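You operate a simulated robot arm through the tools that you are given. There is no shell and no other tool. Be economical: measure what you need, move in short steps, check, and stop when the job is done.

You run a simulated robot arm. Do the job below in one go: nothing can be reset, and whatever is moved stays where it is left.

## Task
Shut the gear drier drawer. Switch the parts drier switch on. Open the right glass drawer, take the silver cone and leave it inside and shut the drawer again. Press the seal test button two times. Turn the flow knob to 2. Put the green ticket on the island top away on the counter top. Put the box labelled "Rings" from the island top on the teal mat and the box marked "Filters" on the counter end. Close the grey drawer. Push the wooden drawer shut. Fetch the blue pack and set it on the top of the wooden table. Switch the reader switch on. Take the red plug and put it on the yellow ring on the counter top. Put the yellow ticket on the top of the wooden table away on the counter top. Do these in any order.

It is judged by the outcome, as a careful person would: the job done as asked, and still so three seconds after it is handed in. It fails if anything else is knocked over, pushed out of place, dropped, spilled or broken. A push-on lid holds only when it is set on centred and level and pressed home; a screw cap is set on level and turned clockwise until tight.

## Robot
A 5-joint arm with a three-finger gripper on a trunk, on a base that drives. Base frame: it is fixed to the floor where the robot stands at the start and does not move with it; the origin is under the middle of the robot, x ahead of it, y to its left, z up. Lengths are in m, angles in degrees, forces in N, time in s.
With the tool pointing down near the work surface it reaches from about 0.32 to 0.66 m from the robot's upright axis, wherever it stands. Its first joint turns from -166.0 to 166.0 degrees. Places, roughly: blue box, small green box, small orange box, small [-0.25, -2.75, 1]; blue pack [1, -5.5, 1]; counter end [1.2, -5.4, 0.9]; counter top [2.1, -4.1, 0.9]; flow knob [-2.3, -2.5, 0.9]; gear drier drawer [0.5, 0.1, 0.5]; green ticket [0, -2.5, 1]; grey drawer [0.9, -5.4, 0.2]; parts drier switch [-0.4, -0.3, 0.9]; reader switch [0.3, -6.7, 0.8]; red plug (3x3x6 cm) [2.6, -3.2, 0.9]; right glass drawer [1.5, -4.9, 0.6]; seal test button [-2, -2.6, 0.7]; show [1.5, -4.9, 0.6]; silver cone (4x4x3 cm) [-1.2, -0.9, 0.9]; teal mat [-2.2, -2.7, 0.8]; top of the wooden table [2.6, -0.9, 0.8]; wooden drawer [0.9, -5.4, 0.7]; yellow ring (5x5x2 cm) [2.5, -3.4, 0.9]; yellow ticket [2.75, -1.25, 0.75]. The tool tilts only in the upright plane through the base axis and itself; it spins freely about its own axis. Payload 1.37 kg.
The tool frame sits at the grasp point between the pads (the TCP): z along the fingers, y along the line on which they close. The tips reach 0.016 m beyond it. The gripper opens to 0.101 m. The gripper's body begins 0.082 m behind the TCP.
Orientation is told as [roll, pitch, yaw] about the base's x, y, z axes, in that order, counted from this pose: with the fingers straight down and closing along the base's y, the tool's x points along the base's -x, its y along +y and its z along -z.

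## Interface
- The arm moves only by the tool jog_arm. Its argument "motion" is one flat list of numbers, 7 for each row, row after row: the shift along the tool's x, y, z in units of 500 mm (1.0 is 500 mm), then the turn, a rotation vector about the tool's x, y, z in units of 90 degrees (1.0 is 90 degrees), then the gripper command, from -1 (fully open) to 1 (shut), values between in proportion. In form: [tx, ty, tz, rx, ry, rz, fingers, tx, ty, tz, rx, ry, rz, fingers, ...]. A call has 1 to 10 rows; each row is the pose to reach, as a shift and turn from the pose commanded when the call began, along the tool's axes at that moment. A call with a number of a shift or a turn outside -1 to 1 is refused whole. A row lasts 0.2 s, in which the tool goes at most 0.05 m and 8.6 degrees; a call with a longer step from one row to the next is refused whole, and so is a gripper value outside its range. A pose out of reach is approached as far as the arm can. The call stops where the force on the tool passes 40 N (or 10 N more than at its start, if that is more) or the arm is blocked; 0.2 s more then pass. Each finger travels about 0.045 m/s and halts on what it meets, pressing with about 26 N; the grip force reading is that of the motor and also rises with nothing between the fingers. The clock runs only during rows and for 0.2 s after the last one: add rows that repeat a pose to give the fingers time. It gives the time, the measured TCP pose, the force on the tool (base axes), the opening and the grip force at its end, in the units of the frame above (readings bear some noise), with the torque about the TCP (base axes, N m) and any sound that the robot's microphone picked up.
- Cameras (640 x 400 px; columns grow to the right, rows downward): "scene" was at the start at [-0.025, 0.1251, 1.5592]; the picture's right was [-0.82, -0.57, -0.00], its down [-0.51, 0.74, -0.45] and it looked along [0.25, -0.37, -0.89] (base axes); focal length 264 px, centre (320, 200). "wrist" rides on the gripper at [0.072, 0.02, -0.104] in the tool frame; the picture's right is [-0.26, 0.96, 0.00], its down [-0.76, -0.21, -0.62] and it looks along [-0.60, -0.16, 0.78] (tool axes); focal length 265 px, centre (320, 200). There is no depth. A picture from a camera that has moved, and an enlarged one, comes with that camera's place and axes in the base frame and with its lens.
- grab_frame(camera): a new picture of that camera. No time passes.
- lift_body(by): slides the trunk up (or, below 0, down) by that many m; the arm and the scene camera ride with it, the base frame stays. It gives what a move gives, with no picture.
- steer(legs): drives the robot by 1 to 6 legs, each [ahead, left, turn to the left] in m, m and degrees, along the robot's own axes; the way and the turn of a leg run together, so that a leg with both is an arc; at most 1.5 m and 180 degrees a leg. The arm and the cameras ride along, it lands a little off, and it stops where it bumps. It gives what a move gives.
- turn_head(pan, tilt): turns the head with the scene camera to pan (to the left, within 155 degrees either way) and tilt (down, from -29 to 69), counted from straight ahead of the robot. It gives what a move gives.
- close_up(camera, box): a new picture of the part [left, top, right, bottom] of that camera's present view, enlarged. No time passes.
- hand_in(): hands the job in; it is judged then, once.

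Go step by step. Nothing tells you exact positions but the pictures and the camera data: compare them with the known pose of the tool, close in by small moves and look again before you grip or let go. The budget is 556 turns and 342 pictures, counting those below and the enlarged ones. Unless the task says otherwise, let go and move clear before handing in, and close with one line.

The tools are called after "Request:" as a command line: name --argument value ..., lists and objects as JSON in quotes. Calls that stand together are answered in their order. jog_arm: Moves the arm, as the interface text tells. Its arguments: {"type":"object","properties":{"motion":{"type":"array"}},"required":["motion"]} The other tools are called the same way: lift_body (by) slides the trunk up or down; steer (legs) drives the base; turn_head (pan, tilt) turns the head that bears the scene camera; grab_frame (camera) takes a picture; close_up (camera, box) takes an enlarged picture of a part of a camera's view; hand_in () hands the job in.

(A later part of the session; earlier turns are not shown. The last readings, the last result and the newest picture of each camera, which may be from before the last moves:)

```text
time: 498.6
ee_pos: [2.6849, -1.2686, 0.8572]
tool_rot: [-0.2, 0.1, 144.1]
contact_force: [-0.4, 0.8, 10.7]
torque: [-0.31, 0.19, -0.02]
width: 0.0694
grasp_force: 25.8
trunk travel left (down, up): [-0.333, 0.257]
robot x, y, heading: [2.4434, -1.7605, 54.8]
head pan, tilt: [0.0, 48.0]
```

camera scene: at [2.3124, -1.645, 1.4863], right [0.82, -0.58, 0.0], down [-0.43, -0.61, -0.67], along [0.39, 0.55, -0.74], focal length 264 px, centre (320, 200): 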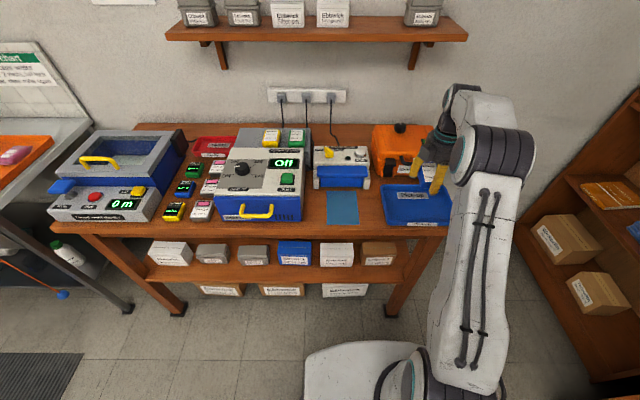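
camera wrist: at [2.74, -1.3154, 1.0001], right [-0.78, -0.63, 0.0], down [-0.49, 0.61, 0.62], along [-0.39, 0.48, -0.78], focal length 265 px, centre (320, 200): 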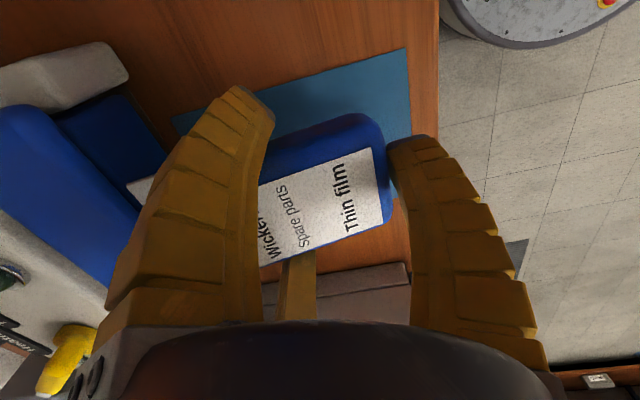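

Contact. Release and lift.

Request:
jog_arm --motion '[0, 0, -0.002, 0, 0, 0, 0.6, 0, 0, -0.002, 0, 0, 0, 0, 0, 0, -0.002, 0, 0, 0, -0.5, 0, 0, -0.002, 0, 0, 0, -0.8, 0, 0, -0.002, 0, 0, 0, -0.8]'

Request:
lift_body --by 0.2

Request:
grab_frame --camera "scene"

```text
time: 499.8
ee_pos: [2.6856, -1.2688, 0.8561]
tool_rot: [-0.1, 0.0, 144.0]
contact_force: [0.2, 0.3, -0.2]
torque: [-0.01, -0.02, -0.01]
width: 0.0921
grasp_force: 0.8
trunk travel left (down, up): [-0.333, 0.257]
robot x, y, heading: [2.4445, -1.7662, 54.7]
head pan, tilt: [0.0, 48.0]
```

```text
time: 501.9
ee_pos: [2.6851, -1.2681, 1.0564]
tool_rot: [-0.1, 0.1, 144.1]
contact_force: [-0.6, 0.5, 0.3]
torque: [-0.02, 0.0, 0.02]
width: 0.0921
grasp_force: 0.9
trunk travel left (down, up): [-0.533, 0.057]
robot x, y, heading: [2.4453, -1.7612, 54.4]
head pan, tilt: [0.0, 48.0]
```

```text
115 pictures are left
camera scene: at [2.3123, -1.645, 1.5863], right [0.82, -0.58, 0.0], down [-0.43, -0.61, -0.67], along [0.39, 0.55, -0.74], focal length 264 px, centre (320, 200)
```

scene: 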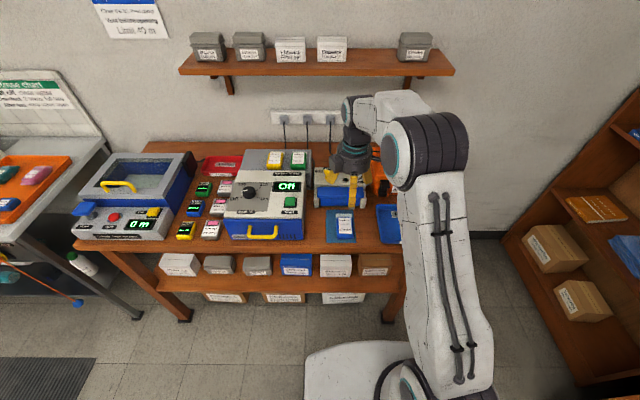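

Blue pack is on the wooden table top. Next the green ticket on the island: drive around the north side of the stand to the island's west side.

Request:
steer --legs '[[-0.38, 0, 0], [0, 1.1, 0], [0, 1.1, 0]]'

Request:
turn_head --pan 120 --tilt 35

Request:
grab_frame --camera "scene"

```text
time: 514.8
ee_pos: [0.6361, -0.3167, 1.0561]
tool_rot: [0.0, 0.0, 146.1]
contact_force: [-1.0, 0.1, -0.3]
torque: [0.01, -0.02, 0.0]
width: 0.092
grasp_force: 0.9
trunk travel left (down, up): [-0.533, 0.057]
robot x, y, heading: [0.4133, -0.82, 56.7]
head pan, tilt: [0.0, 48.0]
```

```text
time: 516.8
ee_pos: [0.6368, -0.3168, 1.0572]
tool_rot: [0.0, 0.0, 146.1]
contact_force: [0.0, 0.9, -0.4]
torque: [0.0, -0.02, 0.0]
width: 0.0921
grasp_force: 0.8
trunk travel left (down, up): [-0.533, 0.057]
robot x, y, heading: [0.4141, -0.8192, 56.8]
head pan, tilt: [120.0, 35.0]
```

```text
114 pictures are left
camera scene: at [0.1458, -0.7673, 1.6053], right [0.06, 1.0, 0.0], down [0.57, -0.03, -0.82], along [-0.82, 0.05, -0.57], focal length 264 px, centre (320, 200)
```

scene: 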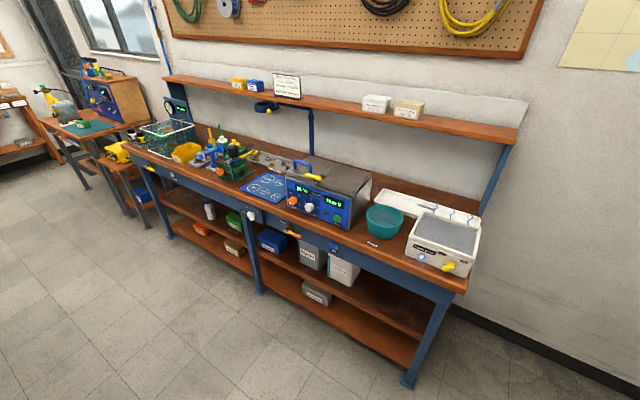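

Request:
steer --legs '[[0, 0, -92.5], [0, -1.45, 0]]'

Request:
turn_head --pan 0 --tilt 48

Request:
grab_frame --camera "scene"

```text
time: 525.5
ee_pos: [0.3428, -1.8452, 1.0563]
tool_rot: [-0.2, 0.1, 54.2]
contact_force: [1.9, 0.3, -1.2]
torque: [-0.13, 0.16, 0.04]
width: 0.0921
grasp_force: 0.6
trunk travel left (down, up): [-0.533, 0.057]
robot x, y, heading: [-0.1547, -1.6089, -35.8]
head pan, tilt: [120.0, 35.0]
stopped in leg 2: the force on the tool passed its limit at 216 N (the readings are from after the stop); the commanded pose is now the measured one
```

```text
time: 527.5
ee_pos: [0.3442, -1.8455, 1.0557]
tool_rot: [-0.2, -0.1, 54.1]
contact_force: [3.4, 4.4, -1.1]
torque: [-0.32, 0.33, 0.0]
width: 0.092
grasp_force: 0.6
trunk travel left (down, up): [-0.533, 0.057]
robot x, y, heading: [-0.1541, -1.6119, -35.7]
head pan, tilt: [0.0, 48.0]
```

```text
113 pictures are left
camera scene: at [-0.0362, -1.476, 1.5862], right [-0.58, -0.81, 0.0], down [-0.6, 0.43, -0.67], along [0.54, -0.39, -0.74], focal length 264 px, centre (320, 200)
```

scene: 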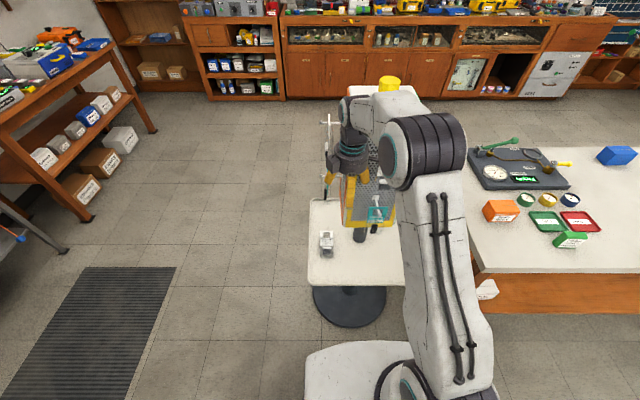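

The forearm bumped the display stand. Check it closely before moving.

Request:
close_up --camera "scene" --box '[290, 60, 430, 330]'

Request:
grab_frame --camera "wrist"

```text
1.48 times, centred on (360, 195) of scene
camera zoom: at [-0.0362, -1.476, 1.5862], right [-0.58, -0.81, 0.0], down [-0.6, 0.43, -0.67], along [0.54, -0.39, -0.74], focal length 392 px, centre (261, 207)
```

zoom: 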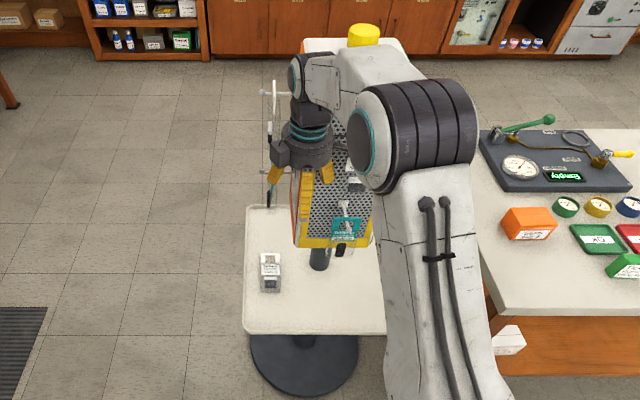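

```text
111 pictures are left
camera wrist: at [0.2849, -1.8938, 1.1612], right [-0.63, 0.78, 0.0], down [0.61, 0.49, 0.62], along [0.49, 0.39, -0.78], focal length 265 px, centre (320, 200)
```

wrist: 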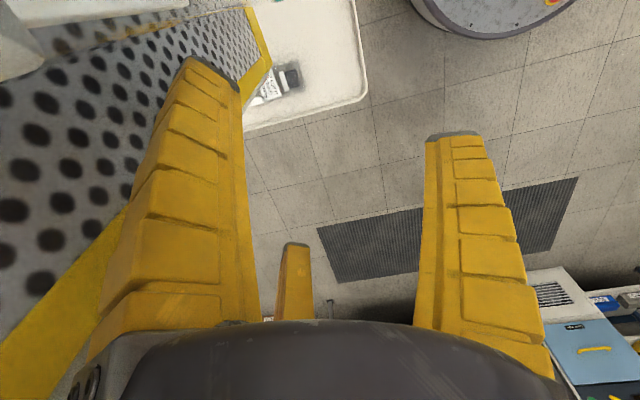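

Request:
steer --legs '[[0, 0.3, 0]]'

Request:
grab_frame --camera "scene"

```text
time: 529.5
ee_pos: [0.5173, -1.6051, 1.0574]
tool_rot: [-0.2, 0.0, 54.2]
contact_force: [0.0, 0.3, 0.4]
torque: [-0.03, -0.04, 0.0]
width: 0.092
grasp_force: 1.5
trunk travel left (down, up): [-0.533, 0.057]
robot x, y, heading: [0.0176, -1.3661, -35.9]
head pan, tilt: [0.0, 48.0]
```

```text
110 pictures are left
camera scene: at [0.1379, -1.2338, 1.5862], right [-0.58, -0.81, 0.0], down [-0.6, 0.43, -0.67], along [0.54, -0.39, -0.74], focal length 264 px, centre (320, 200)
```

scene: 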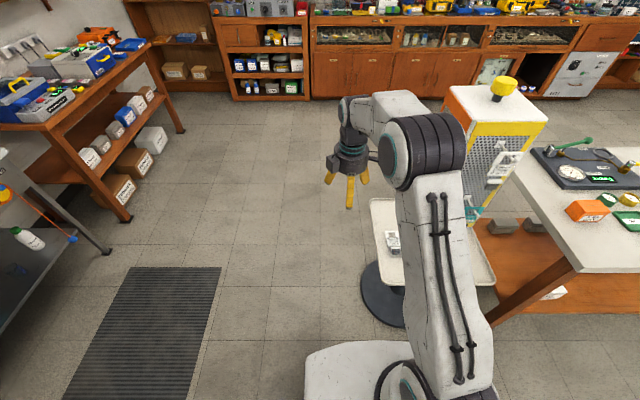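

The stand looks undisturbed. Retract the arm well, then continue south past it.

Request:
jog_arm --motion '[0, 0.08, 0, 0, 0, 0, -0.8, 0, 0.16, 0, 0, 0, 0, -0.8, 0, 0.24, 0, 0, 0, 0, -0.8, 0, 0.32, 0, 0, 0, 0, -0.8, 0, 0.38, 0, 0, 0, 0, -0.8]'

Request:
steer --legs '[[-0.12, 0, 0], [0, -0.87, 0]]'

Request:
grab_frame --camera "scene"

```text
time: 530.7
ee_pos: [0.3632, -1.4925, 1.0566]
tool_rot: [-0.3, -0.1, 54.1]
contact_force: [0.0, 1.4, 0.5]
torque: [0.0, 0.02, -0.04]
width: 0.0922
grasp_force: 0.7
trunk travel left (down, up): [-0.533, 0.057]
robot x, y, heading: [0.0178, -1.3653, -35.6]
head pan, tilt: [0.0, 48.0]
```

```text
time: 536.2
ee_pos: [-0.2504, -2.1379, 1.0568]
tool_rot: [-0.3, -0.1, 54.4]
contact_force: [-0.2, -0.4, -0.4]
torque: [0.01, 0.02, -0.01]
width: 0.092
grasp_force: 1.0
trunk travel left (down, up): [-0.533, 0.057]
robot x, y, heading: [-0.5938, -2.0106, -35.8]
head pan, tilt: [0.0, 48.0]
```

```text
109 pictures are left
camera scene: at [-0.4772, -1.8804, 1.5863], right [-0.58, -0.81, 0.0], down [-0.6, 0.43, -0.67], along [0.54, -0.39, -0.74], focal length 264 px, centre (320, 200)
```

scene: 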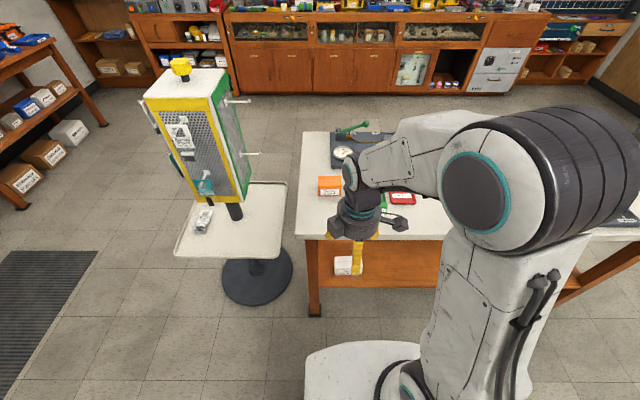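

Request:
steer --legs '[[0.1, 0, 0]]'

Request:
jog_arm --motion '[0, -0.06, 0, 0, 0, 0, -0.8, -0.02, -0.12, 0, 0, 0, 0, -0.8]'

Request:
grab_frame --camera "wrist"

Request:
grab_frame --camera "scene"

```text
time: 537.4
ee_pos: [-0.1682, -2.1963, 1.0557]
tool_rot: [-0.1, -0.1, 54.3]
contact_force: [0.0, 0.4, -0.3]
torque: [0.03, 0.02, -0.02]
width: 0.0921
grasp_force: 0.9
trunk travel left (down, up): [-0.533, 0.057]
robot x, y, heading: [-0.5133, -2.0756, -35.7]
head pan, tilt: [0.0, 48.0]
```

```text
time: 538.0
ee_pos: [-0.1154, -2.2241, 1.057]
tool_rot: [-0.1, -0.1, 54.2]
contact_force: [0.3, 0.1, 0.0]
torque: [0.03, 0.04, 0.01]
width: 0.0922
grasp_force: 0.8
trunk travel left (down, up): [-0.533, 0.057]
robot x, y, heading: [-0.516, -2.0722, -35.7]
head pan, tilt: [0.0, 48.0]
```

```text
108 pictures are left
camera wrist: at [-0.1739, -2.2714, 1.161], right [-0.63, 0.78, 0.0], down [0.61, 0.49, 0.62], along [0.49, 0.39, -0.78], focal length 265 px, centre (320, 200)
```

wrist: 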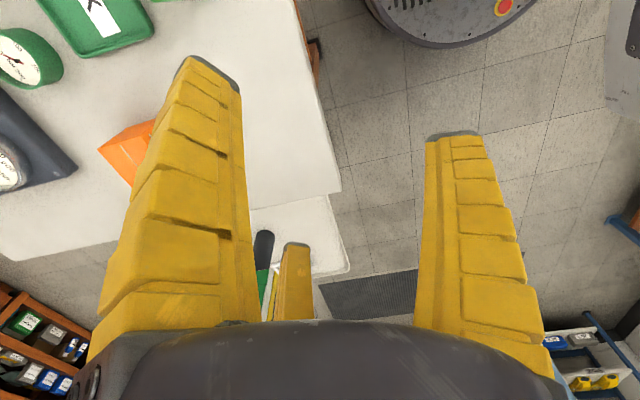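

```text
107 pictures are left
camera scene: at [-0.3962, -1.9377, 1.5863], right [-0.58, -0.81, 0.0], down [-0.6, 0.43, -0.67], along [0.54, -0.39, -0.74], focal length 264 px, centre (320, 200)
```

scene: 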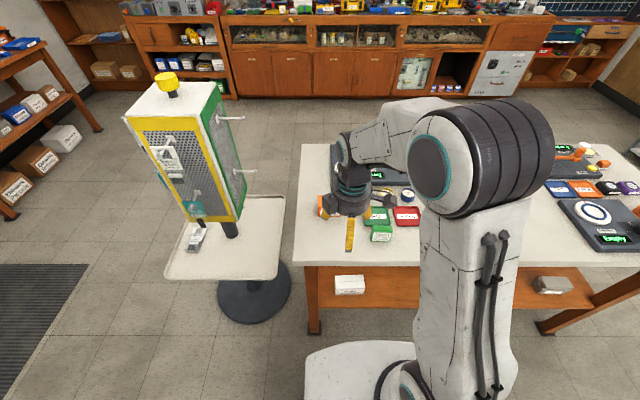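

Request:
close_up --camera "scene" --box '[340, 200, 440, 260]'

```text
6.40 times, centred on (390, 230) of scene
camera zoom: at [-0.3962, -1.9377, 1.5863], right [-0.58, -0.81, 0.0], down [-0.6, 0.43, -0.67], along [0.54, -0.39, -0.74], focal length 1692 px, centre (-128, 8)
```

zoom: 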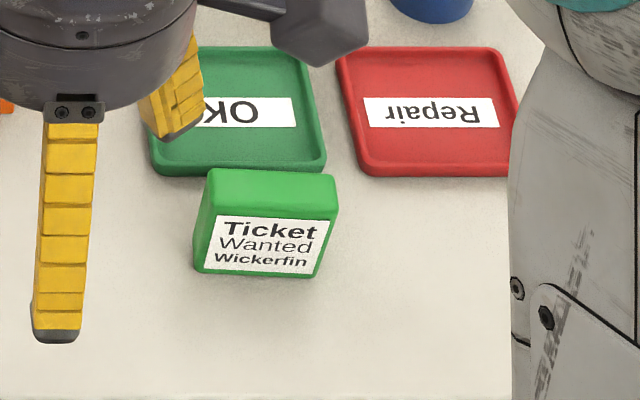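

Green ticket centre ≈ (-0.12,-2.376), long axis ~50°. Position with one finger at its left end and two straddling its faces.

Request:
jog_arm --motion '[0.055, -0.043, 0, 0, 0, -0.072, -0.4, 0.109, -0.086, 0, 0, 0, -0.145, -0.4, 0.164, -0.129, 0, 0, 0, -0.217, -0.4, 0.218, -0.172, 0, 0, 0, -0.289, -0.4]'

Request:
lift_body --by -0.09

Request:
grab_frame --camera "wrist"

```text
time: 539.0
ee_pos: [-0.1095, -2.3605, 1.0584]
tool_rot: [-0.1, 0.0, 80.2]
contact_force: [-0.4, -1.1, -0.6]
torque: [-0.04, -0.04, 0.0]
width: 0.0734
grasp_force: 1.9
trunk travel left (down, up): [-0.533, 0.057]
robot x, y, heading: [-0.514, -2.0706, -35.7]
head pan, tilt: [0.0, 48.0]
```

```text
time: 540.2
ee_pos: [-0.11, -2.3595, 0.9675]
tool_rot: [-0.2, 0.1, 80.2]
contact_force: [0.1, 0.8, -0.5]
torque: [-0.01, -0.01, 0.04]
width: 0.0733
grasp_force: 1.8
trunk travel left (down, up): [-0.443, 0.147]
robot x, y, heading: [-0.5112, -2.071, -35.8]
head pan, tilt: [0.0, 48.0]
```

```text
105 pictures are left
camera wrist: at [-0.1423, -2.4284, 1.0726], right [-0.91, 0.43, 0.0], down [0.33, 0.71, 0.62], along [0.27, 0.56, -0.78], focal length 265 px, centre (320, 200)
```

wrist: 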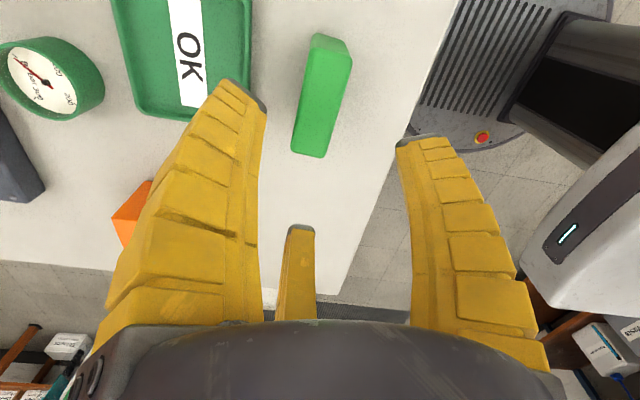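

Request:
jog_arm --motion '[0.008, -0.0115, 0, 0, 0, 0, -0.4]'

Request:
lift_body --by -0.078

Request:
grab_frame --camera "wrist"

```text
time: 540.6
ee_pos: [-0.1041, -2.3644, 0.9683]
tool_rot: [-0.1, 0.1, 80.1]
contact_force: [0.0, 0.3, 0.0]
torque: [-0.02, -0.01, -0.01]
width: 0.0734
grasp_force: 2.3
trunk travel left (down, up): [-0.443, 0.147]
robot x, y, heading: [-0.5176, -2.0731, -35.5]
head pan, tilt: [0.0, 48.0]
```

```text
time: 541.8
ee_pos: [-0.1044, -2.3646, 0.89]
tool_rot: [-0.2, 0.1, 80.2]
contact_force: [-0.2, 0.0, -0.1]
torque: [0.0, 0.02, 0.03]
width: 0.0733
grasp_force: 1.7
trunk travel left (down, up): [-0.365, 0.225]
robot x, y, heading: [-0.5118, -2.071, -35.8]
head pan, tilt: [0.0, 48.0]
```

```text
104 pictures are left
camera wrist: at [-0.1369, -2.4327, 0.9946], right [-0.91, 0.43, 0.0], down [0.33, 0.71, 0.62], along [0.27, 0.56, -0.78], focal length 265 px, centre (320, 200)
```

wrist: 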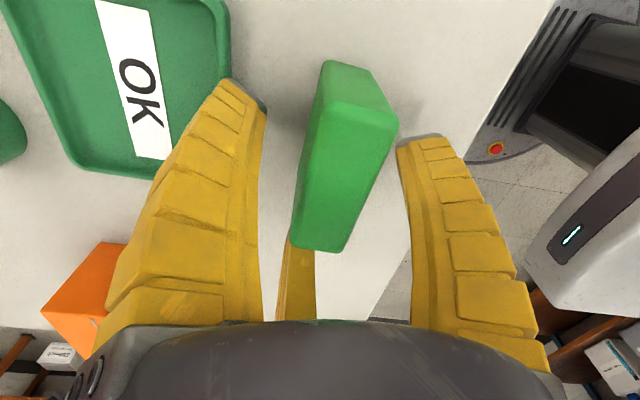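

No contact; ticket is nicely between the fingers. Close and lift.

Request:
jog_arm --motion '[0, 0, 0, 0, 0, 0, 0, 0, 0, 0, 0, 0, 0, 0.5, 0, 0, 0, 0, 0, 0, 1, 0, 0, 0, 0, 0, 0, 1, 0, 0, 0, 0, 0, 0, 1, 0, 0, 0, 0, 0, 0, 1]'

Request:
lift_body --by 0.18

Request:
grab_frame --camera "wrist"

```text
time: 543.2
ee_pos: [-0.105, -2.3628, 0.8903]
tool_rot: [-0.2, 0.1, 80.2]
contact_force: [0.5, 0.3, 7.7]
torque: [0.08, -0.09, -0.01]
width: 0.0254
grasp_force: 26.4
trunk travel left (down, up): [-0.365, 0.225]
robot x, y, heading: [-0.5192, -2.0702, -36.0]
head pan, tilt: [0.0, 48.0]
```

```text
time: 545.2
ee_pos: [-0.1043, -2.3639, 1.07]
tool_rot: [-0.2, 0.0, 80.2]
contact_force: [0.1, -0.4, -0.1]
torque: [0.01, -0.01, 0.05]
width: 0.0217
grasp_force: 26.0
trunk travel left (down, up): [-0.545, 0.045]
robot x, y, heading: [-0.5139, -2.0728, -35.6]
head pan, tilt: [0.0, 48.0]
```

```text
103 pictures are left
camera wrist: at [-0.1368, -2.4327, 1.1744], right [-0.91, 0.43, 0.0], down [0.33, 0.71, 0.62], along [0.27, 0.56, -0.78], focal length 265 px, centre (320, 200)
```

wrist: 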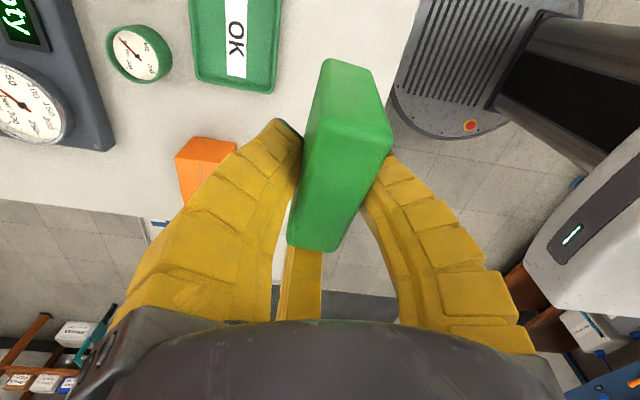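

Green ticket held. Retract and drive around north to the counter's green mat.

Request:
jog_arm --motion '[-0.04, 0.078, 0, 0, 0, 0, 1, -0.08, 0.156, 0, 0, 0, 0, 1, -0.114, 0.233, 0, 0, 0, 0, 1]'

Request:
steer --legs '[[-0.1, 0, 0], [0, 1.5, 0]]'

Request:
steer --legs '[[1.3, 0, 0], [1.0, 0, 0]]'

Request:
turn_head --pan -10 --tilt 35

Request:
grab_frame --camera "scene"

```text
time: 546.0
ee_pos: [-0.2136, -2.2888, 1.0694]
tool_rot: [-0.2, 0.1, 80.2]
contact_force: [0.9, 0.2, -0.6]
torque: [0.0, -0.04, -0.01]
width: 0.0219
grasp_force: 26.2
trunk travel left (down, up): [-0.545, 0.045]
robot x, y, heading: [-0.5138, -2.0711, -35.7]
head pan, tilt: [0.0, 48.0]
```

```text
time: 554.2
ee_pos: [0.6053, -1.0194, 1.0685]
tool_rot: [-0.1, 0.2, 78.4]
contact_force: [0.0, 0.3, 0.8]
torque: [-0.01, 0.0, 0.02]
width: 0.0218
grasp_force: 25.8
trunk travel left (down, up): [-0.545, 0.045]
robot x, y, heading: [0.3112, -0.7899, -37.2]
head pan, tilt: [0.0, 48.0]
```

```text
time: 565.5
ee_pos: [2.4327, -2.3858, 1.0687]
tool_rot: [-0.1, 0.1, 79.5]
contact_force: [0.4, -0.1, 0.2]
torque: [0.02, 0.01, 0.02]
width: 0.0218
grasp_force: 26.0
trunk travel left (down, up): [-0.545, 0.045]
robot x, y, heading: [2.1334, -2.1606, -36.3]
head pan, tilt: [0.0, 48.0]
```

```text
time: 566.2
ee_pos: [2.4318, -2.3855, 1.0699]
tool_rot: [-0.1, 0.0, 79.5]
contact_force: [-0.2, -0.1, 0.1]
torque: [0.03, -0.01, 0.0]
width: 0.0222
grasp_force: 25.9
trunk travel left (down, up): [-0.545, 0.045]
robot x, y, heading: [2.1296, -2.1655, -36.3]
head pan, tilt: [-10.0, 35.0]
```

```text
102 pictures are left
camera scene: at [2.2489, -2.0486, 1.6172], right [-0.72, -0.69, 0.0], down [-0.4, 0.42, -0.82], along [0.56, -0.59, -0.57], focal length 264 px, centre (320, 200)
```

scene: 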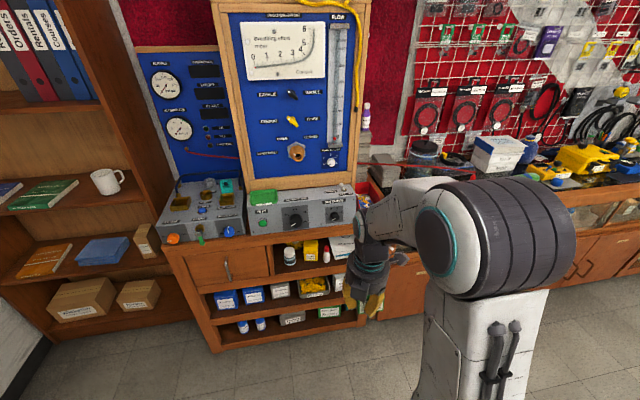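

Request:
steer --legs '[[0, -0.61, 0], [0.4, 0, 0]]'

Request:
turn_head --pan 10 --tilt 48

Request:
grab_frame --camera "scene"

Request:
grab_frame --camera "wrist"

```text
time: 571.7
ee_pos: [2.3952, -3.1069, 1.0689]
tool_rot: [-0.1, 0.1, 79.4]
contact_force: [0.0, 0.4, -0.5]
torque: [0.0, 0.04, -0.01]
width: 0.0215
grasp_force: 25.9
trunk travel left (down, up): [-0.545, 0.045]
robot x, y, heading: [2.0936, -2.8839, -36.5]
head pan, tilt: [-10.0, 35.0]
```

```text
time: 572.5
ee_pos: [2.3941, -3.1065, 1.069]
tool_rot: [-0.2, 0.1, 79.3]
contact_force: [-0.1, 0.8, 0.3]
torque: [0.02, 0.02, 0.01]
width: 0.0218
grasp_force: 26.5
trunk travel left (down, up): [-0.545, 0.045]
robot x, y, heading: [2.0938, -2.8867, -36.3]
head pan, tilt: [10.0, 48.0]
```

```text
101 pictures are left
camera scene: at [2.2221, -2.7412, 1.5983], right [-0.45, -0.9, 0.0], down [-0.66, 0.33, -0.67], along [0.6, -0.3, -0.74], focal length 264 px, centre (320, 200)
```

scene: 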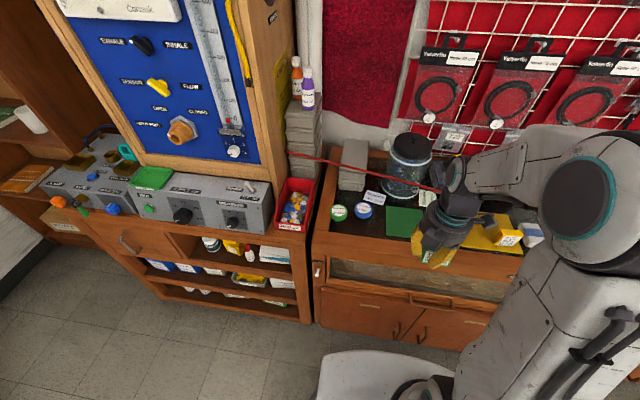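

```text
100 pictures are left
camera wrist: at [2.362, -3.1746, 1.1744], right [-0.9, 0.44, 0.0], down [0.34, 0.71, 0.62], along [0.27, 0.56, -0.78], focal length 265 px, centre (320, 200)
```

wrist: 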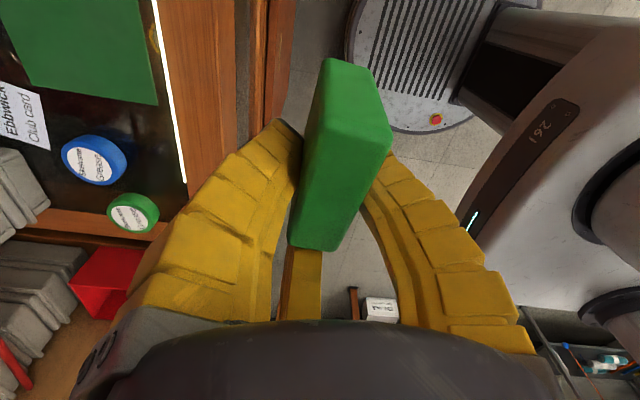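

Position the ticket over the front part of the green mat, clear of the cord.

Request:
jog_arm --motion '[0.025, -0.078, 0, 0, 0, 0, 1, 0.05, -0.155, 0, 0, 0, 0, 1, 0.075, -0.233, 0, 0, 0, 0, 1, 0.1, -0.31, 0, 0, 0, 0, 1, 0.125, -0.388, 0, 0, 0, 0, 1]'

Request:
lift_body --by -0.12

Request:
grab_frame --camera "wrist"

Request:
close_up --camera "scene" --box '[330, 120, 550, 260]'

```text
time: 573.7
ee_pos: [2.5757, -3.2025, 1.0697]
tool_rot: [0.0, 0.0, 79.3]
contact_force: [0.5, -0.5, -0.8]
torque: [0.02, -0.04, -0.01]
width: 0.0218
grasp_force: 25.9
trunk travel left (down, up): [-0.545, 0.045]
robot x, y, heading: [2.0962, -2.8854, -36.3]
head pan, tilt: [10.0, 48.0]
```

```text
time: 575.2
ee_pos: [2.5736, -3.2015, 0.9515]
tool_rot: [-0.2, 0.1, 79.4]
contact_force: [0.4, 0.5, 0.3]
torque: [0.02, -0.03, -0.03]
width: 0.0218
grasp_force: 25.8
trunk travel left (down, up): [-0.425, 0.165]
robot x, y, heading: [2.0961, -2.8868, -36.5]
head pan, tilt: [10.0, 48.0]
```

```text
99 pictures are left
camera wrist: at [2.5408, -3.2702, 1.0556], right [-0.9, 0.44, 0.0], down [0.34, 0.71, 0.62], along [0.27, 0.56, -0.78], focal length 265 px, centre (320, 200)
```

wrist: 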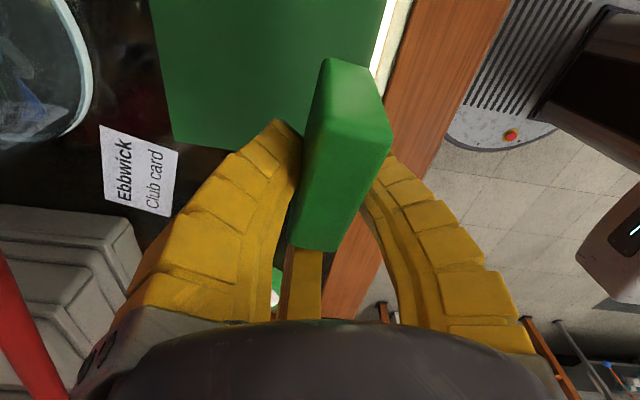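

```text
2.86 times, centred on (440, 190) of scene
camera zoom: at [2.2221, -2.7411, 1.4783], right [-0.45, -0.9, 0.0], down [-0.67, 0.33, -0.67], along [0.6, -0.3, -0.74], focal length 756 px, centre (-23, 229)
```

zoom: 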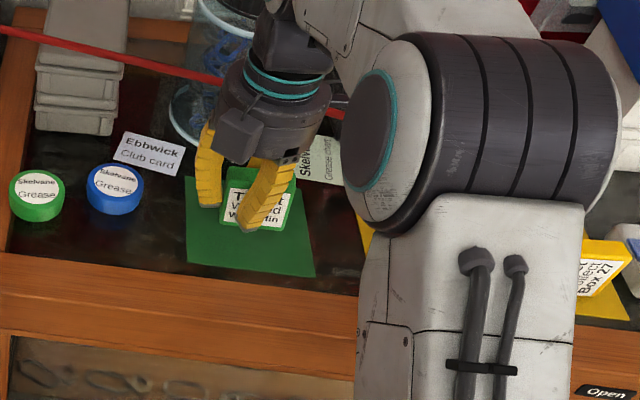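

Request:
jog_arm --motion '[0, 0, 0.04, 0, 0, 0, 1, 0, 0, 0.07, 0, 0, 0, 1, 0, 0, 0.084, 0, 0, 0, 1, 0, 0, 0.092, 0, 0, 0, 1, 0, 0, 0.1, 0, 0, 0, 1, 0, 0, 0.108, 0, 0, 0, 1]'

Request:
close_up --camera "scene" --box '[370, 150, 470, 230]'

```text
time: 576.6
ee_pos: [2.5729, -3.2033, 0.9023]
tool_rot: [-0.5, 0.2, 79.2]
contact_force: [-5.5, -5.2, 22.4]
torque: [-0.31, 0.25, 0.02]
width: 0.0277
grasp_force: 26.3
trunk travel left (down, up): [-0.425, 0.165]
robot x, y, heading: [2.0966, -2.888, -36.3]
head pan, tilt: [10.0, 48.0]
```

```text
5.00 times, centred on (420, 190) of scene
camera zoom: at [2.2193, -2.7406, 1.4789], right [-0.45, -0.9, 0.0], down [-0.66, 0.33, -0.67], along [0.6, -0.3, -0.74], focal length 1322 px, centre (-180, 250)
```

zoom: 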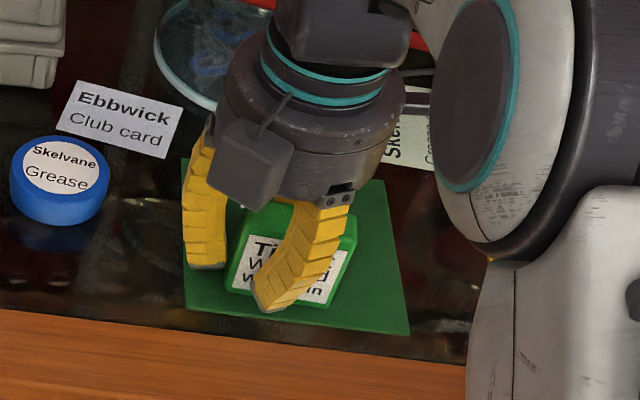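

Touching down. Ease off, open and lift gently.

Request:
jog_arm --motion '[0, 0, -0.006, 0, 0, 0, 0.7, 0, 0, -0.006, 0, 0, 0, 0.3, 0, 0, -0.006, 0, 0, 0, 0, 0, 0, -0.006, 0, 0, 0, -0.2, 0, 0, -0.006, 0, 0, 0, -0.2, 0, 0, -0.04, 0, 0, 0, -0.2, 0, 0, -0.08, 0, 0, 0, -0.2]'

Request:
close_up --camera "scene" --box '[370, 150, 470, 230]'

Request:
grab_frame --camera "wrist"

```text
time: 578.2
ee_pos: [2.5743, -3.2019, 0.9379]
tool_rot: [-0.3, 0.2, 79.4]
contact_force: [-0.5, 0.1, -0.6]
torque: [0.0, 0.01, 0.01]
width: 0.0639
grasp_force: 2.1
trunk travel left (down, up): [-0.425, 0.165]
robot x, y, heading: [2.0985, -2.8842, -36.4]
head pan, tilt: [10.0, 48.0]
```

```text
5.00 times, centred on (420, 190) of scene
camera zoom: at [2.222, -2.7411, 1.4783], right [-0.45, -0.9, 0.0], down [-0.67, 0.33, -0.67], along [0.6, -0.3, -0.74], focal length 1322 px, centre (-180, 250)
```

zoom: 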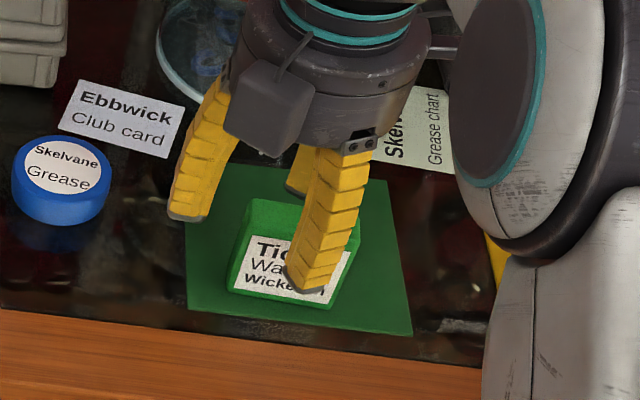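

```text
95 pictures are left
camera wrist: at [2.5411, -3.2708, 1.0422], right [-0.9, 0.44, 0.0], down [0.34, 0.71, 0.62], along [0.27, 0.56, -0.78], focal length 265 px, centre (320, 200)
```

wrist: 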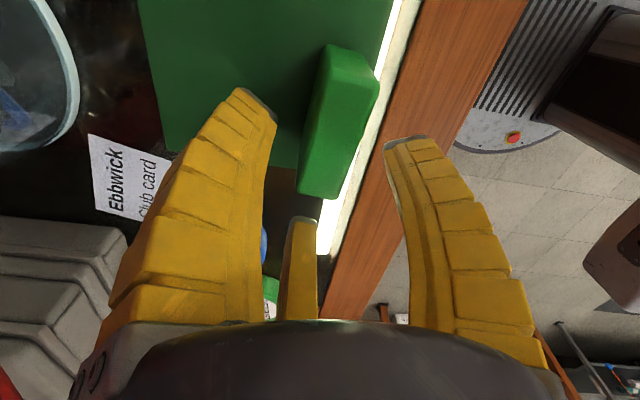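

Ticket stands on the mat. Lift fully and check the plug and tickets.

Request:
lift_body --by 0.16

Request:
steer --legs '[[-0.25, 0, 0]]'

Request:
turn_head --pan -10 --tilt 35

Request:
steer --legs '[[0, -0.7, 0]]'

Request:
turn_head --pan 30 --tilt 35

Request:
close_up --camera "scene" --box '[220, 100, 420, 260]'

```text
time: 580.1
ee_pos: [2.5736, -3.2037, 1.0962]
tool_rot: [-0.1, 0.1, 79.4]
contact_force: [-0.2, -0.2, -0.1]
torque: [0.02, -0.02, -0.03]
width: 0.064
grasp_force: 3.0
trunk travel left (down, up): [-0.585, 0.005]
robot x, y, heading: [2.0941, -2.8852, -36.7]
head pan, tilt: [10.0, 48.0]
```

```text
time: 581.9
ee_pos: [2.3799, -3.06, 1.0973]
tool_rot: [-0.2, 0.2, 79.4]
contact_force: [-0.3, 0.5, 0.3]
torque: [-0.08, -0.03, -0.01]
width: 0.0641
grasp_force: 2.6
trunk travel left (down, up): [-0.585, 0.005]
robot x, y, heading: [1.8986, -2.7427, -36.4]
head pan, tilt: [10.0, 48.0]
```

```text
time: 582.7
ee_pos: [2.3816, -3.06, 1.0974]
tool_rot: [-0.2, 0.1, 79.4]
contact_force: [-0.3, -0.6, 0.2]
torque: [0.01, -0.01, 0.02]
width: 0.064
grasp_force: 2.6
trunk travel left (down, up): [-0.585, 0.005]
robot x, y, heading: [1.9004, -2.7442, -36.7]
head pan, tilt: [-10.0, 35.0]
```

```text
time: 586.5
ee_pos: [1.9615, -3.6241, 1.0971]
tool_rot: [-0.2, -0.1, 79.4]
contact_force: [0.4, 0.0, 0.0]
torque: [0.02, -0.02, 0.0]
width: 0.064
grasp_force: 2.0
trunk travel left (down, up): [-0.585, 0.005]
robot x, y, heading: [1.4892, -3.3069, -36.6]
head pan, tilt: [-10.0, 35.0]
```

```text
time: 587.6
ee_pos: [1.9619, -3.6255, 1.0976]
tool_rot: [-0.1, 0.0, 79.4]
contact_force: [0.2, -0.9, -0.2]
torque: [-0.01, 0.0, -0.02]
width: 0.064
grasp_force: 2.7
trunk travel left (down, up): [-0.585, 0.005]
robot x, y, heading: [1.4843, -3.3067, -36.3]
head pan, tilt: [30.0, 35.0]
```

```text
2.50 times, centred on (320, 180) of scene
camera zoom: at [1.6281, -3.1372, 1.6573], right [-0.12, -0.99, 0.0], down [-0.57, 0.07, -0.82], along [0.81, -0.09, -0.57], focal length 661 px, centre (320, 250)
```

zoom: 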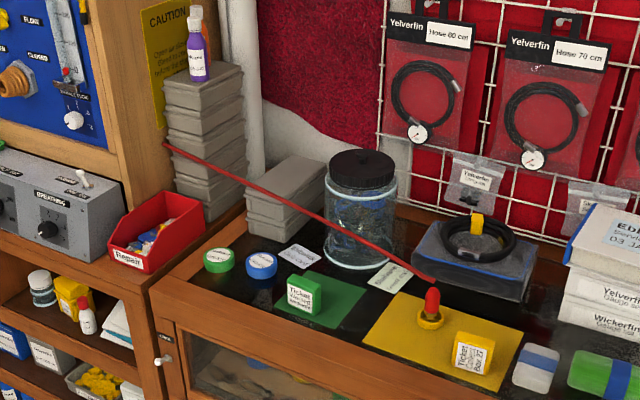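

Everything in order there. Now the right glass drawer: drive along the counter to it.

Request:
steer --legs '[[0, -1.25, 0.3]]'

Request:
turn_head --pan 0 --tilt 40

Request:
grab_frame --camera "scene"

```text
time: 594.0
ee_pos: [1.2043, -4.6365, 1.0979]
tool_rot: [-0.4, 0.2, 78.9]
contact_force: [0.4, -0.6, 0.9]
torque: [-0.03, -0.01, 0.02]
width: 0.064
grasp_force: 2.7
trunk travel left (down, up): [-0.585, 0.005]
robot x, y, heading: [0.7292, -4.3135, -37.2]
head pan, tilt: [30.0, 35.0]
```

```text
time: 594.9
ee_pos: [1.2054, -4.6353, 1.0969]
tool_rot: [-0.2, 0.0, 78.8]
contact_force: [-0.1, -0.4, -0.5]
torque: [0.01, -0.01, -0.02]
width: 0.0637
grasp_force: 2.5
trunk travel left (down, up): [-0.585, 0.005]
robot x, y, heading: [0.7347, -4.3145, -36.9]
head pan, tilt: [0.0, 40.0]
```

```text
93 pictures are left
camera scene: at [0.8553, -4.1866, 1.6498], right [-0.6, -0.8, 0.0], down [-0.51, 0.39, -0.77], along [0.61, -0.46, -0.64], focal length 264 px, centre (320, 200)
```

scene: 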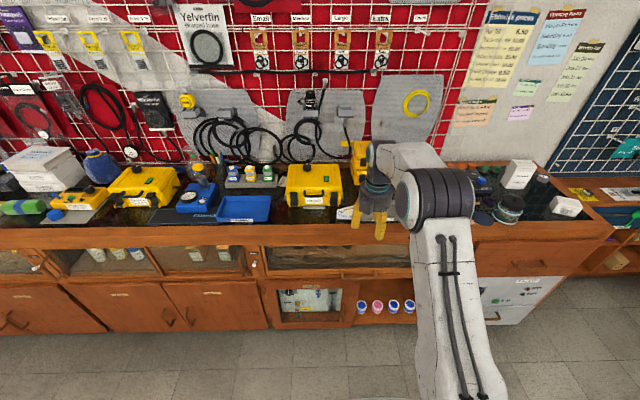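

Request:
close_up --camera "scene" --box '[250, 225, 430, 335]'

```text
3.56 times, centred on (340, 280) of scene
camera zoom: at [0.8553, -4.1866, 1.6498], right [-0.6, -0.8, 0.0], down [-0.51, 0.39, -0.77], along [0.61, -0.46, -0.64], focal length 940 px, centre (249, -84)
```

zoom: 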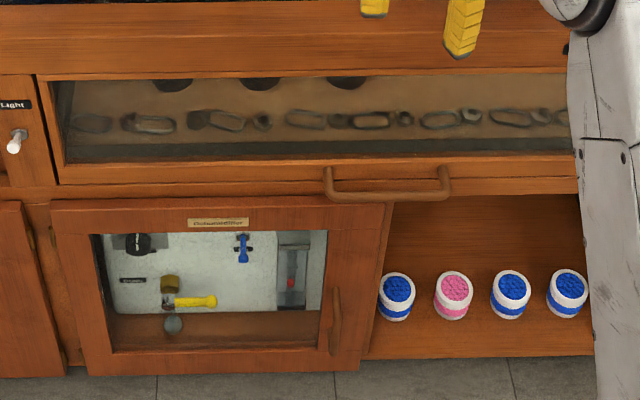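

The handle bar is at about (1.309,-4.75,0.60), directly ahead. I'll hook it with the tool tilted 35°: retract, spin so one finger faces the counter, pitch.

Request:
jog_arm --motion '[-0.02, 0.08, 0, 0, 0, 0.094, 0, -0.04, 0.16, 0, 0, 0, 0.188, 0, -0.06, 0.24, 0, 0, 0, 0.282, 0, -0.06, 0.24, 0, 0, 0, 0.376, 0.2, -0.06, 0.24, 0, 0, 0, 0.47, 0.2, -0.06, 0.24, 0, 0, 0, 0.564, 0.2, -0.06, 0.24, 0, 0, 0, 0.658, 0.2, -0.06, 0.24, 0, 0, 0, 0.752, 0.2, -0.06, 0.24, 0, 0, 0, 0.846, 0.2, -0.06, 0.24, 0, 0, 0, 0.94, 0.2]'

Request:
jog_arm --motion '[0, 0, 0, 0.046, -0.08, 0, 0.2, 0, 0, 0, 0.092, -0.16, 0, 0.2, 0, 0, 0, 0.14, -0.24, 0, 0.2, 0, 0, 0, 0.1945, -0.337, 0, 0.2]'

Request:
lift_body --by -0.38

Request:
grab_frame --camera "scene"

Request:
grab_frame --camera "wrist"

```text
time: 597.1
ee_pos: [1.0937, -4.5837, 1.0962]
tool_rot: [-0.1, -0.2, -5.9]
contact_force: [0.2, 0.3, -1.4]
torque: [-0.02, 0.01, 0.01]
width: 0.0449
grasp_force: 3.1
trunk travel left (down, up): [-0.585, 0.005]
robot x, y, heading: [0.7307, -4.3126, -36.9]
head pan, tilt: [0.0, 40.0]
```

```text
refused: row 4 steps farther than a row can; nothing moved
```

```text
time: 600.8
ee_pos: [1.0925, -4.5831, 0.7169]
tool_rot: [0.0, -0.1, -5.9]
contact_force: [-0.1, -0.5, -0.2]
torque: [0.01, 0.04, -0.04]
width: 0.0446
grasp_force: 2.8
trunk travel left (down, up): [-0.205, 0.385]
robot x, y, heading: [0.7296, -4.311, -37.1]
head pan, tilt: [0.0, 40.0]
```

```text
91 pictures are left
camera scene: at [0.8552, -4.1866, 1.2698], right [-0.6, -0.8, 0.0], down [-0.51, 0.39, -0.77], along [0.61, -0.46, -0.64], focal length 264 px, centre (320, 200)
```

scene: 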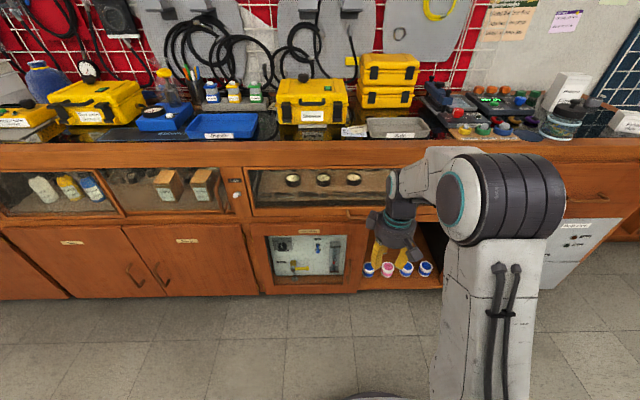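

```text
90 pictures are left
camera wrist: at [1.0229, -4.5579, 0.8211], right [0.36, 0.93, 0.0], down [0.73, -0.28, 0.62], along [0.58, -0.22, -0.78], focal length 265 px, centre (320, 200)
```

wrist: 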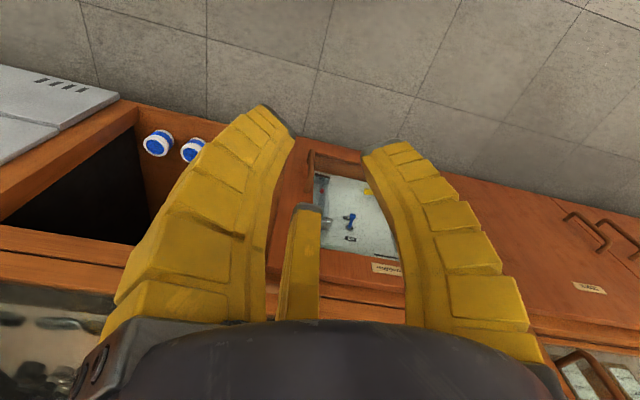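

Request:
jog_arm --motion '[0, 0, 0, 0.046, -0.08, 0, 0.2, 0, 0, 0, 0.092, -0.16, 0, 0.2, 0, 0, 0, 0.138, -0.24, 0, 0.2, 0, 0, 0, 0.184, -0.32, 0, 0.2]'

Request:
grab_frame --camera "wrist"

```text
time: 601.8
ee_pos: [1.0944, -4.5838, 0.7161]
tool_rot: [-18.7, -28.3, -1.2]
contact_force: [0.6, -0.5, 0.7]
torque: [0.01, -0.02, 0.0]
width: 0.0452
grasp_force: 3.2
trunk travel left (down, up): [-0.205, 0.385]
robot x, y, heading: [0.729, -4.3127, -37.1]
head pan, tilt: [0.0, 40.0]
```

```text
89 pictures are left
camera wrist: at [0.9874, -4.5298, 0.7642], right [0.4, 0.91, -0.15], down [0.36, -0.01, 0.93], along [0.85, -0.42, -0.32], focal length 265 px, centre (320, 200)
```

wrist: 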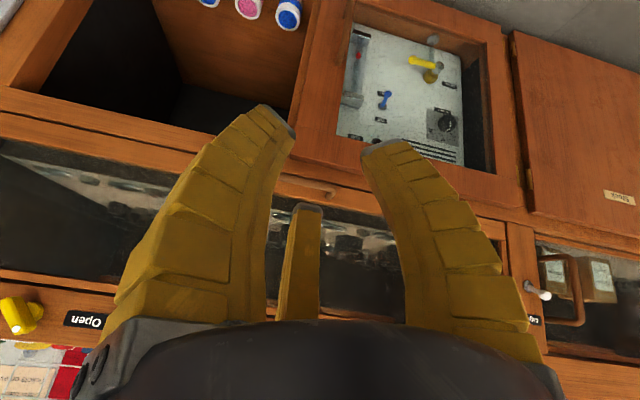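

Request:
close_up --camera "wrist" --box '[220, 140, 400, 260]'

```text
3.33 times, centred on (310, 200) of wrist
camera zoom: at [0.9874, -4.5298, 0.7642], right [0.4, 0.91, -0.15], down [0.36, -0.01, 0.93], along [0.85, -0.42, -0.32], focal length 885 px, centre (353, 200)
```

zoom: 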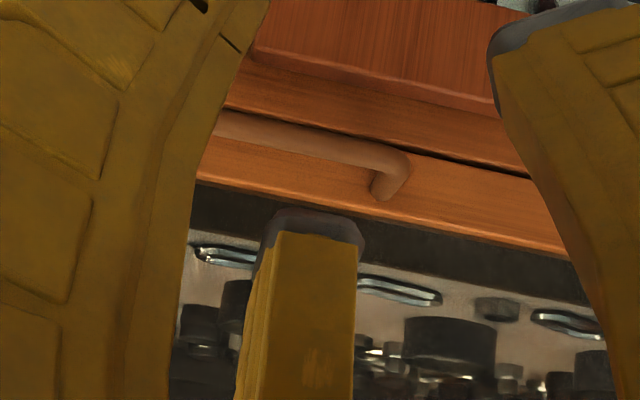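

Request:
steer --legs '[[0.12, 0, 0.5]]'

Request:
close_up --camera "wrist" --box '[220, 100, 420, 260]'

```text
time: 603.0
ee_pos: [1.1898, -4.6507, 0.7165]
tool_rot: [-18.5, -28.3, -0.7]
contact_force: [0.6, 0.4, -0.3]
torque: [-0.03, 0.0, -0.02]
width: 0.0446
grasp_force: 2.9
trunk travel left (down, up): [-0.205, 0.385]
robot x, y, heading: [0.823, -4.3839, -36.7]
head pan, tilt: [0.0, 40.0]
```

```text
2.50 times, centred on (320, 180) of wrist
camera zoom: at [1.0826, -4.5976, 0.7644], right [0.39, 0.91, -0.14], down [0.36, 0.0, 0.93], along [0.85, -0.42, -0.33], focal length 664 px, centre (320, 250)
```

zoom: 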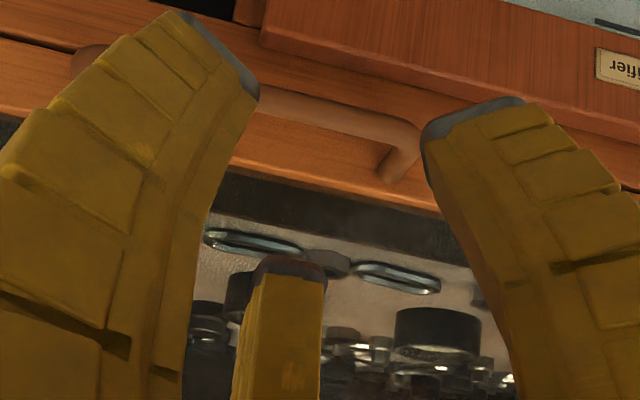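

Request:
jog_arm --motion '[-0.04, -0.04, 0.04, 0, 0, 0, 0.3, -0.083, -0.086, 0.08, 0, 0, 0, 0.3, -0.083, -0.086, 0.16, 0, 0, 0, 0.3, -0.083, -0.086, 0.24, 0, 0, 0, 0.3]'

Request:
close_up --camera "wrist" --box '[220, 80, 420, 240]'

```text
time: 604.0
ee_pos: [1.2761, -4.7259, 0.6478]
tool_rot: [-19.1, -27.9, -0.8]
contact_force: [-0.2, 0.3, 0.6]
torque: [-0.03, -0.01, 0.02]
width: 0.0399
grasp_force: 3.6
out of reach, approached as far as the arm can: row 2, 3, 4
trunk travel left (down, up): [-0.205, 0.385]
robot x, y, heading: [0.8229, -4.3826, -36.6]
head pan, tilt: [0.0, 40.0]
```

```text
2.50 times, centred on (320, 160) of wrist
camera zoom: at [1.1696, -4.673, 0.6964], right [0.39, 0.91, -0.15], down [0.36, 0.0, 0.93], along [0.84, -0.42, -0.33], focal length 664 px, centre (320, 300)
```

zoom: 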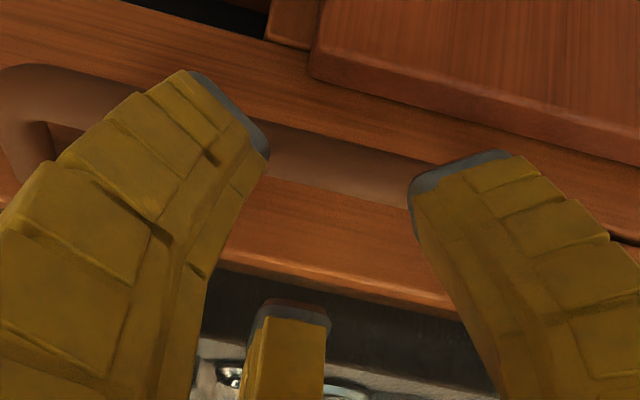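

Request:
jog_arm --motion '[0.003, -0.005, 0.04, 0, 0, 0, 0.3, 0.007, -0.011, 0.08, 0, 0, 0, 0.3, 0.007, -0.011, 0.116, 0, 0, 0, 0.3]'

Request:
close_up --camera "wrist" --box '[220, 80, 420, 240]'

```text
time: 604.8
ee_pos: [1.2996, -4.7446, 0.601]
tool_rot: [-19.1, -27.8, -0.7]
contact_force: [-10.4, 9.8, 10.5]
torque: [-0.38, -0.47, 0.03]
width: 0.0373
grasp_force: 1.7
out of reach, approached as far as the arm can: row 1, 2, 3
trunk travel left (down, up): [-0.205, 0.385]
robot x, y, heading: [0.8245, -4.3815, -36.5]
head pan, tilt: [0.0, 40.0]
```

```text
2.50 times, centred on (320, 160) of wrist
camera zoom: at [1.1931, -4.6909, 0.6492], right [0.39, 0.91, -0.15], down [0.36, 0.0, 0.93], along [0.84, -0.42, -0.33], focal length 664 px, centre (320, 300)
```

zoom: 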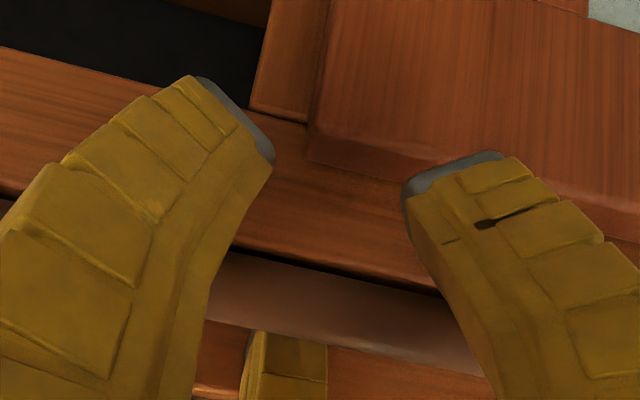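

One finger is now behind the bar. Close the grip on it.

Request:
jog_arm --motion '[0, 0, 0, 0, 0, 0, 0.6, 0, 0, 0, 0, 0, 0, 1, 0, 0, 0, 0, 0, 0, 1]'

Request:
grab_frame --camera "wrist"

```text
time: 605.6
ee_pos: [1.2982, -4.7455, 0.5964]
tool_rot: [-18.6, -27.5, -1.1]
contact_force: [-6.7, -1.7, -18.7]
torque: [-0.09, -0.06, -0.27]
width: 0.0065
grasp_force: 24.9
trunk travel left (down, up): [-0.205, 0.385]
robot x, y, heading: [0.8242, -4.385, -36.3]
head pan, tilt: [0.0, 40.0]
```

```text
84 pictures are left
camera wrist: at [1.1926, -4.692, 0.6455], right [0.4, 0.91, -0.15], down [0.37, -0.01, 0.93], along [0.84, -0.42, -0.34], focal length 265 px, centre (320, 200)
```

wrist: 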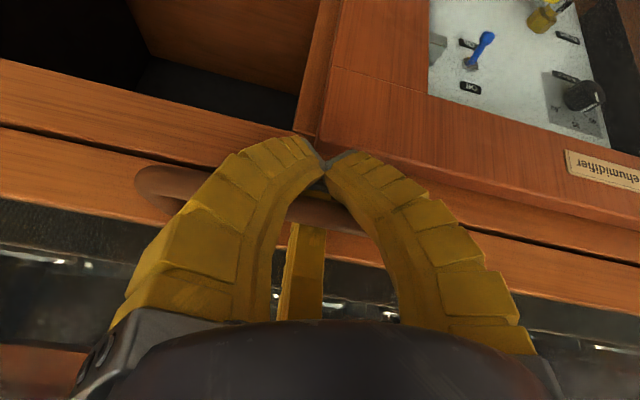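

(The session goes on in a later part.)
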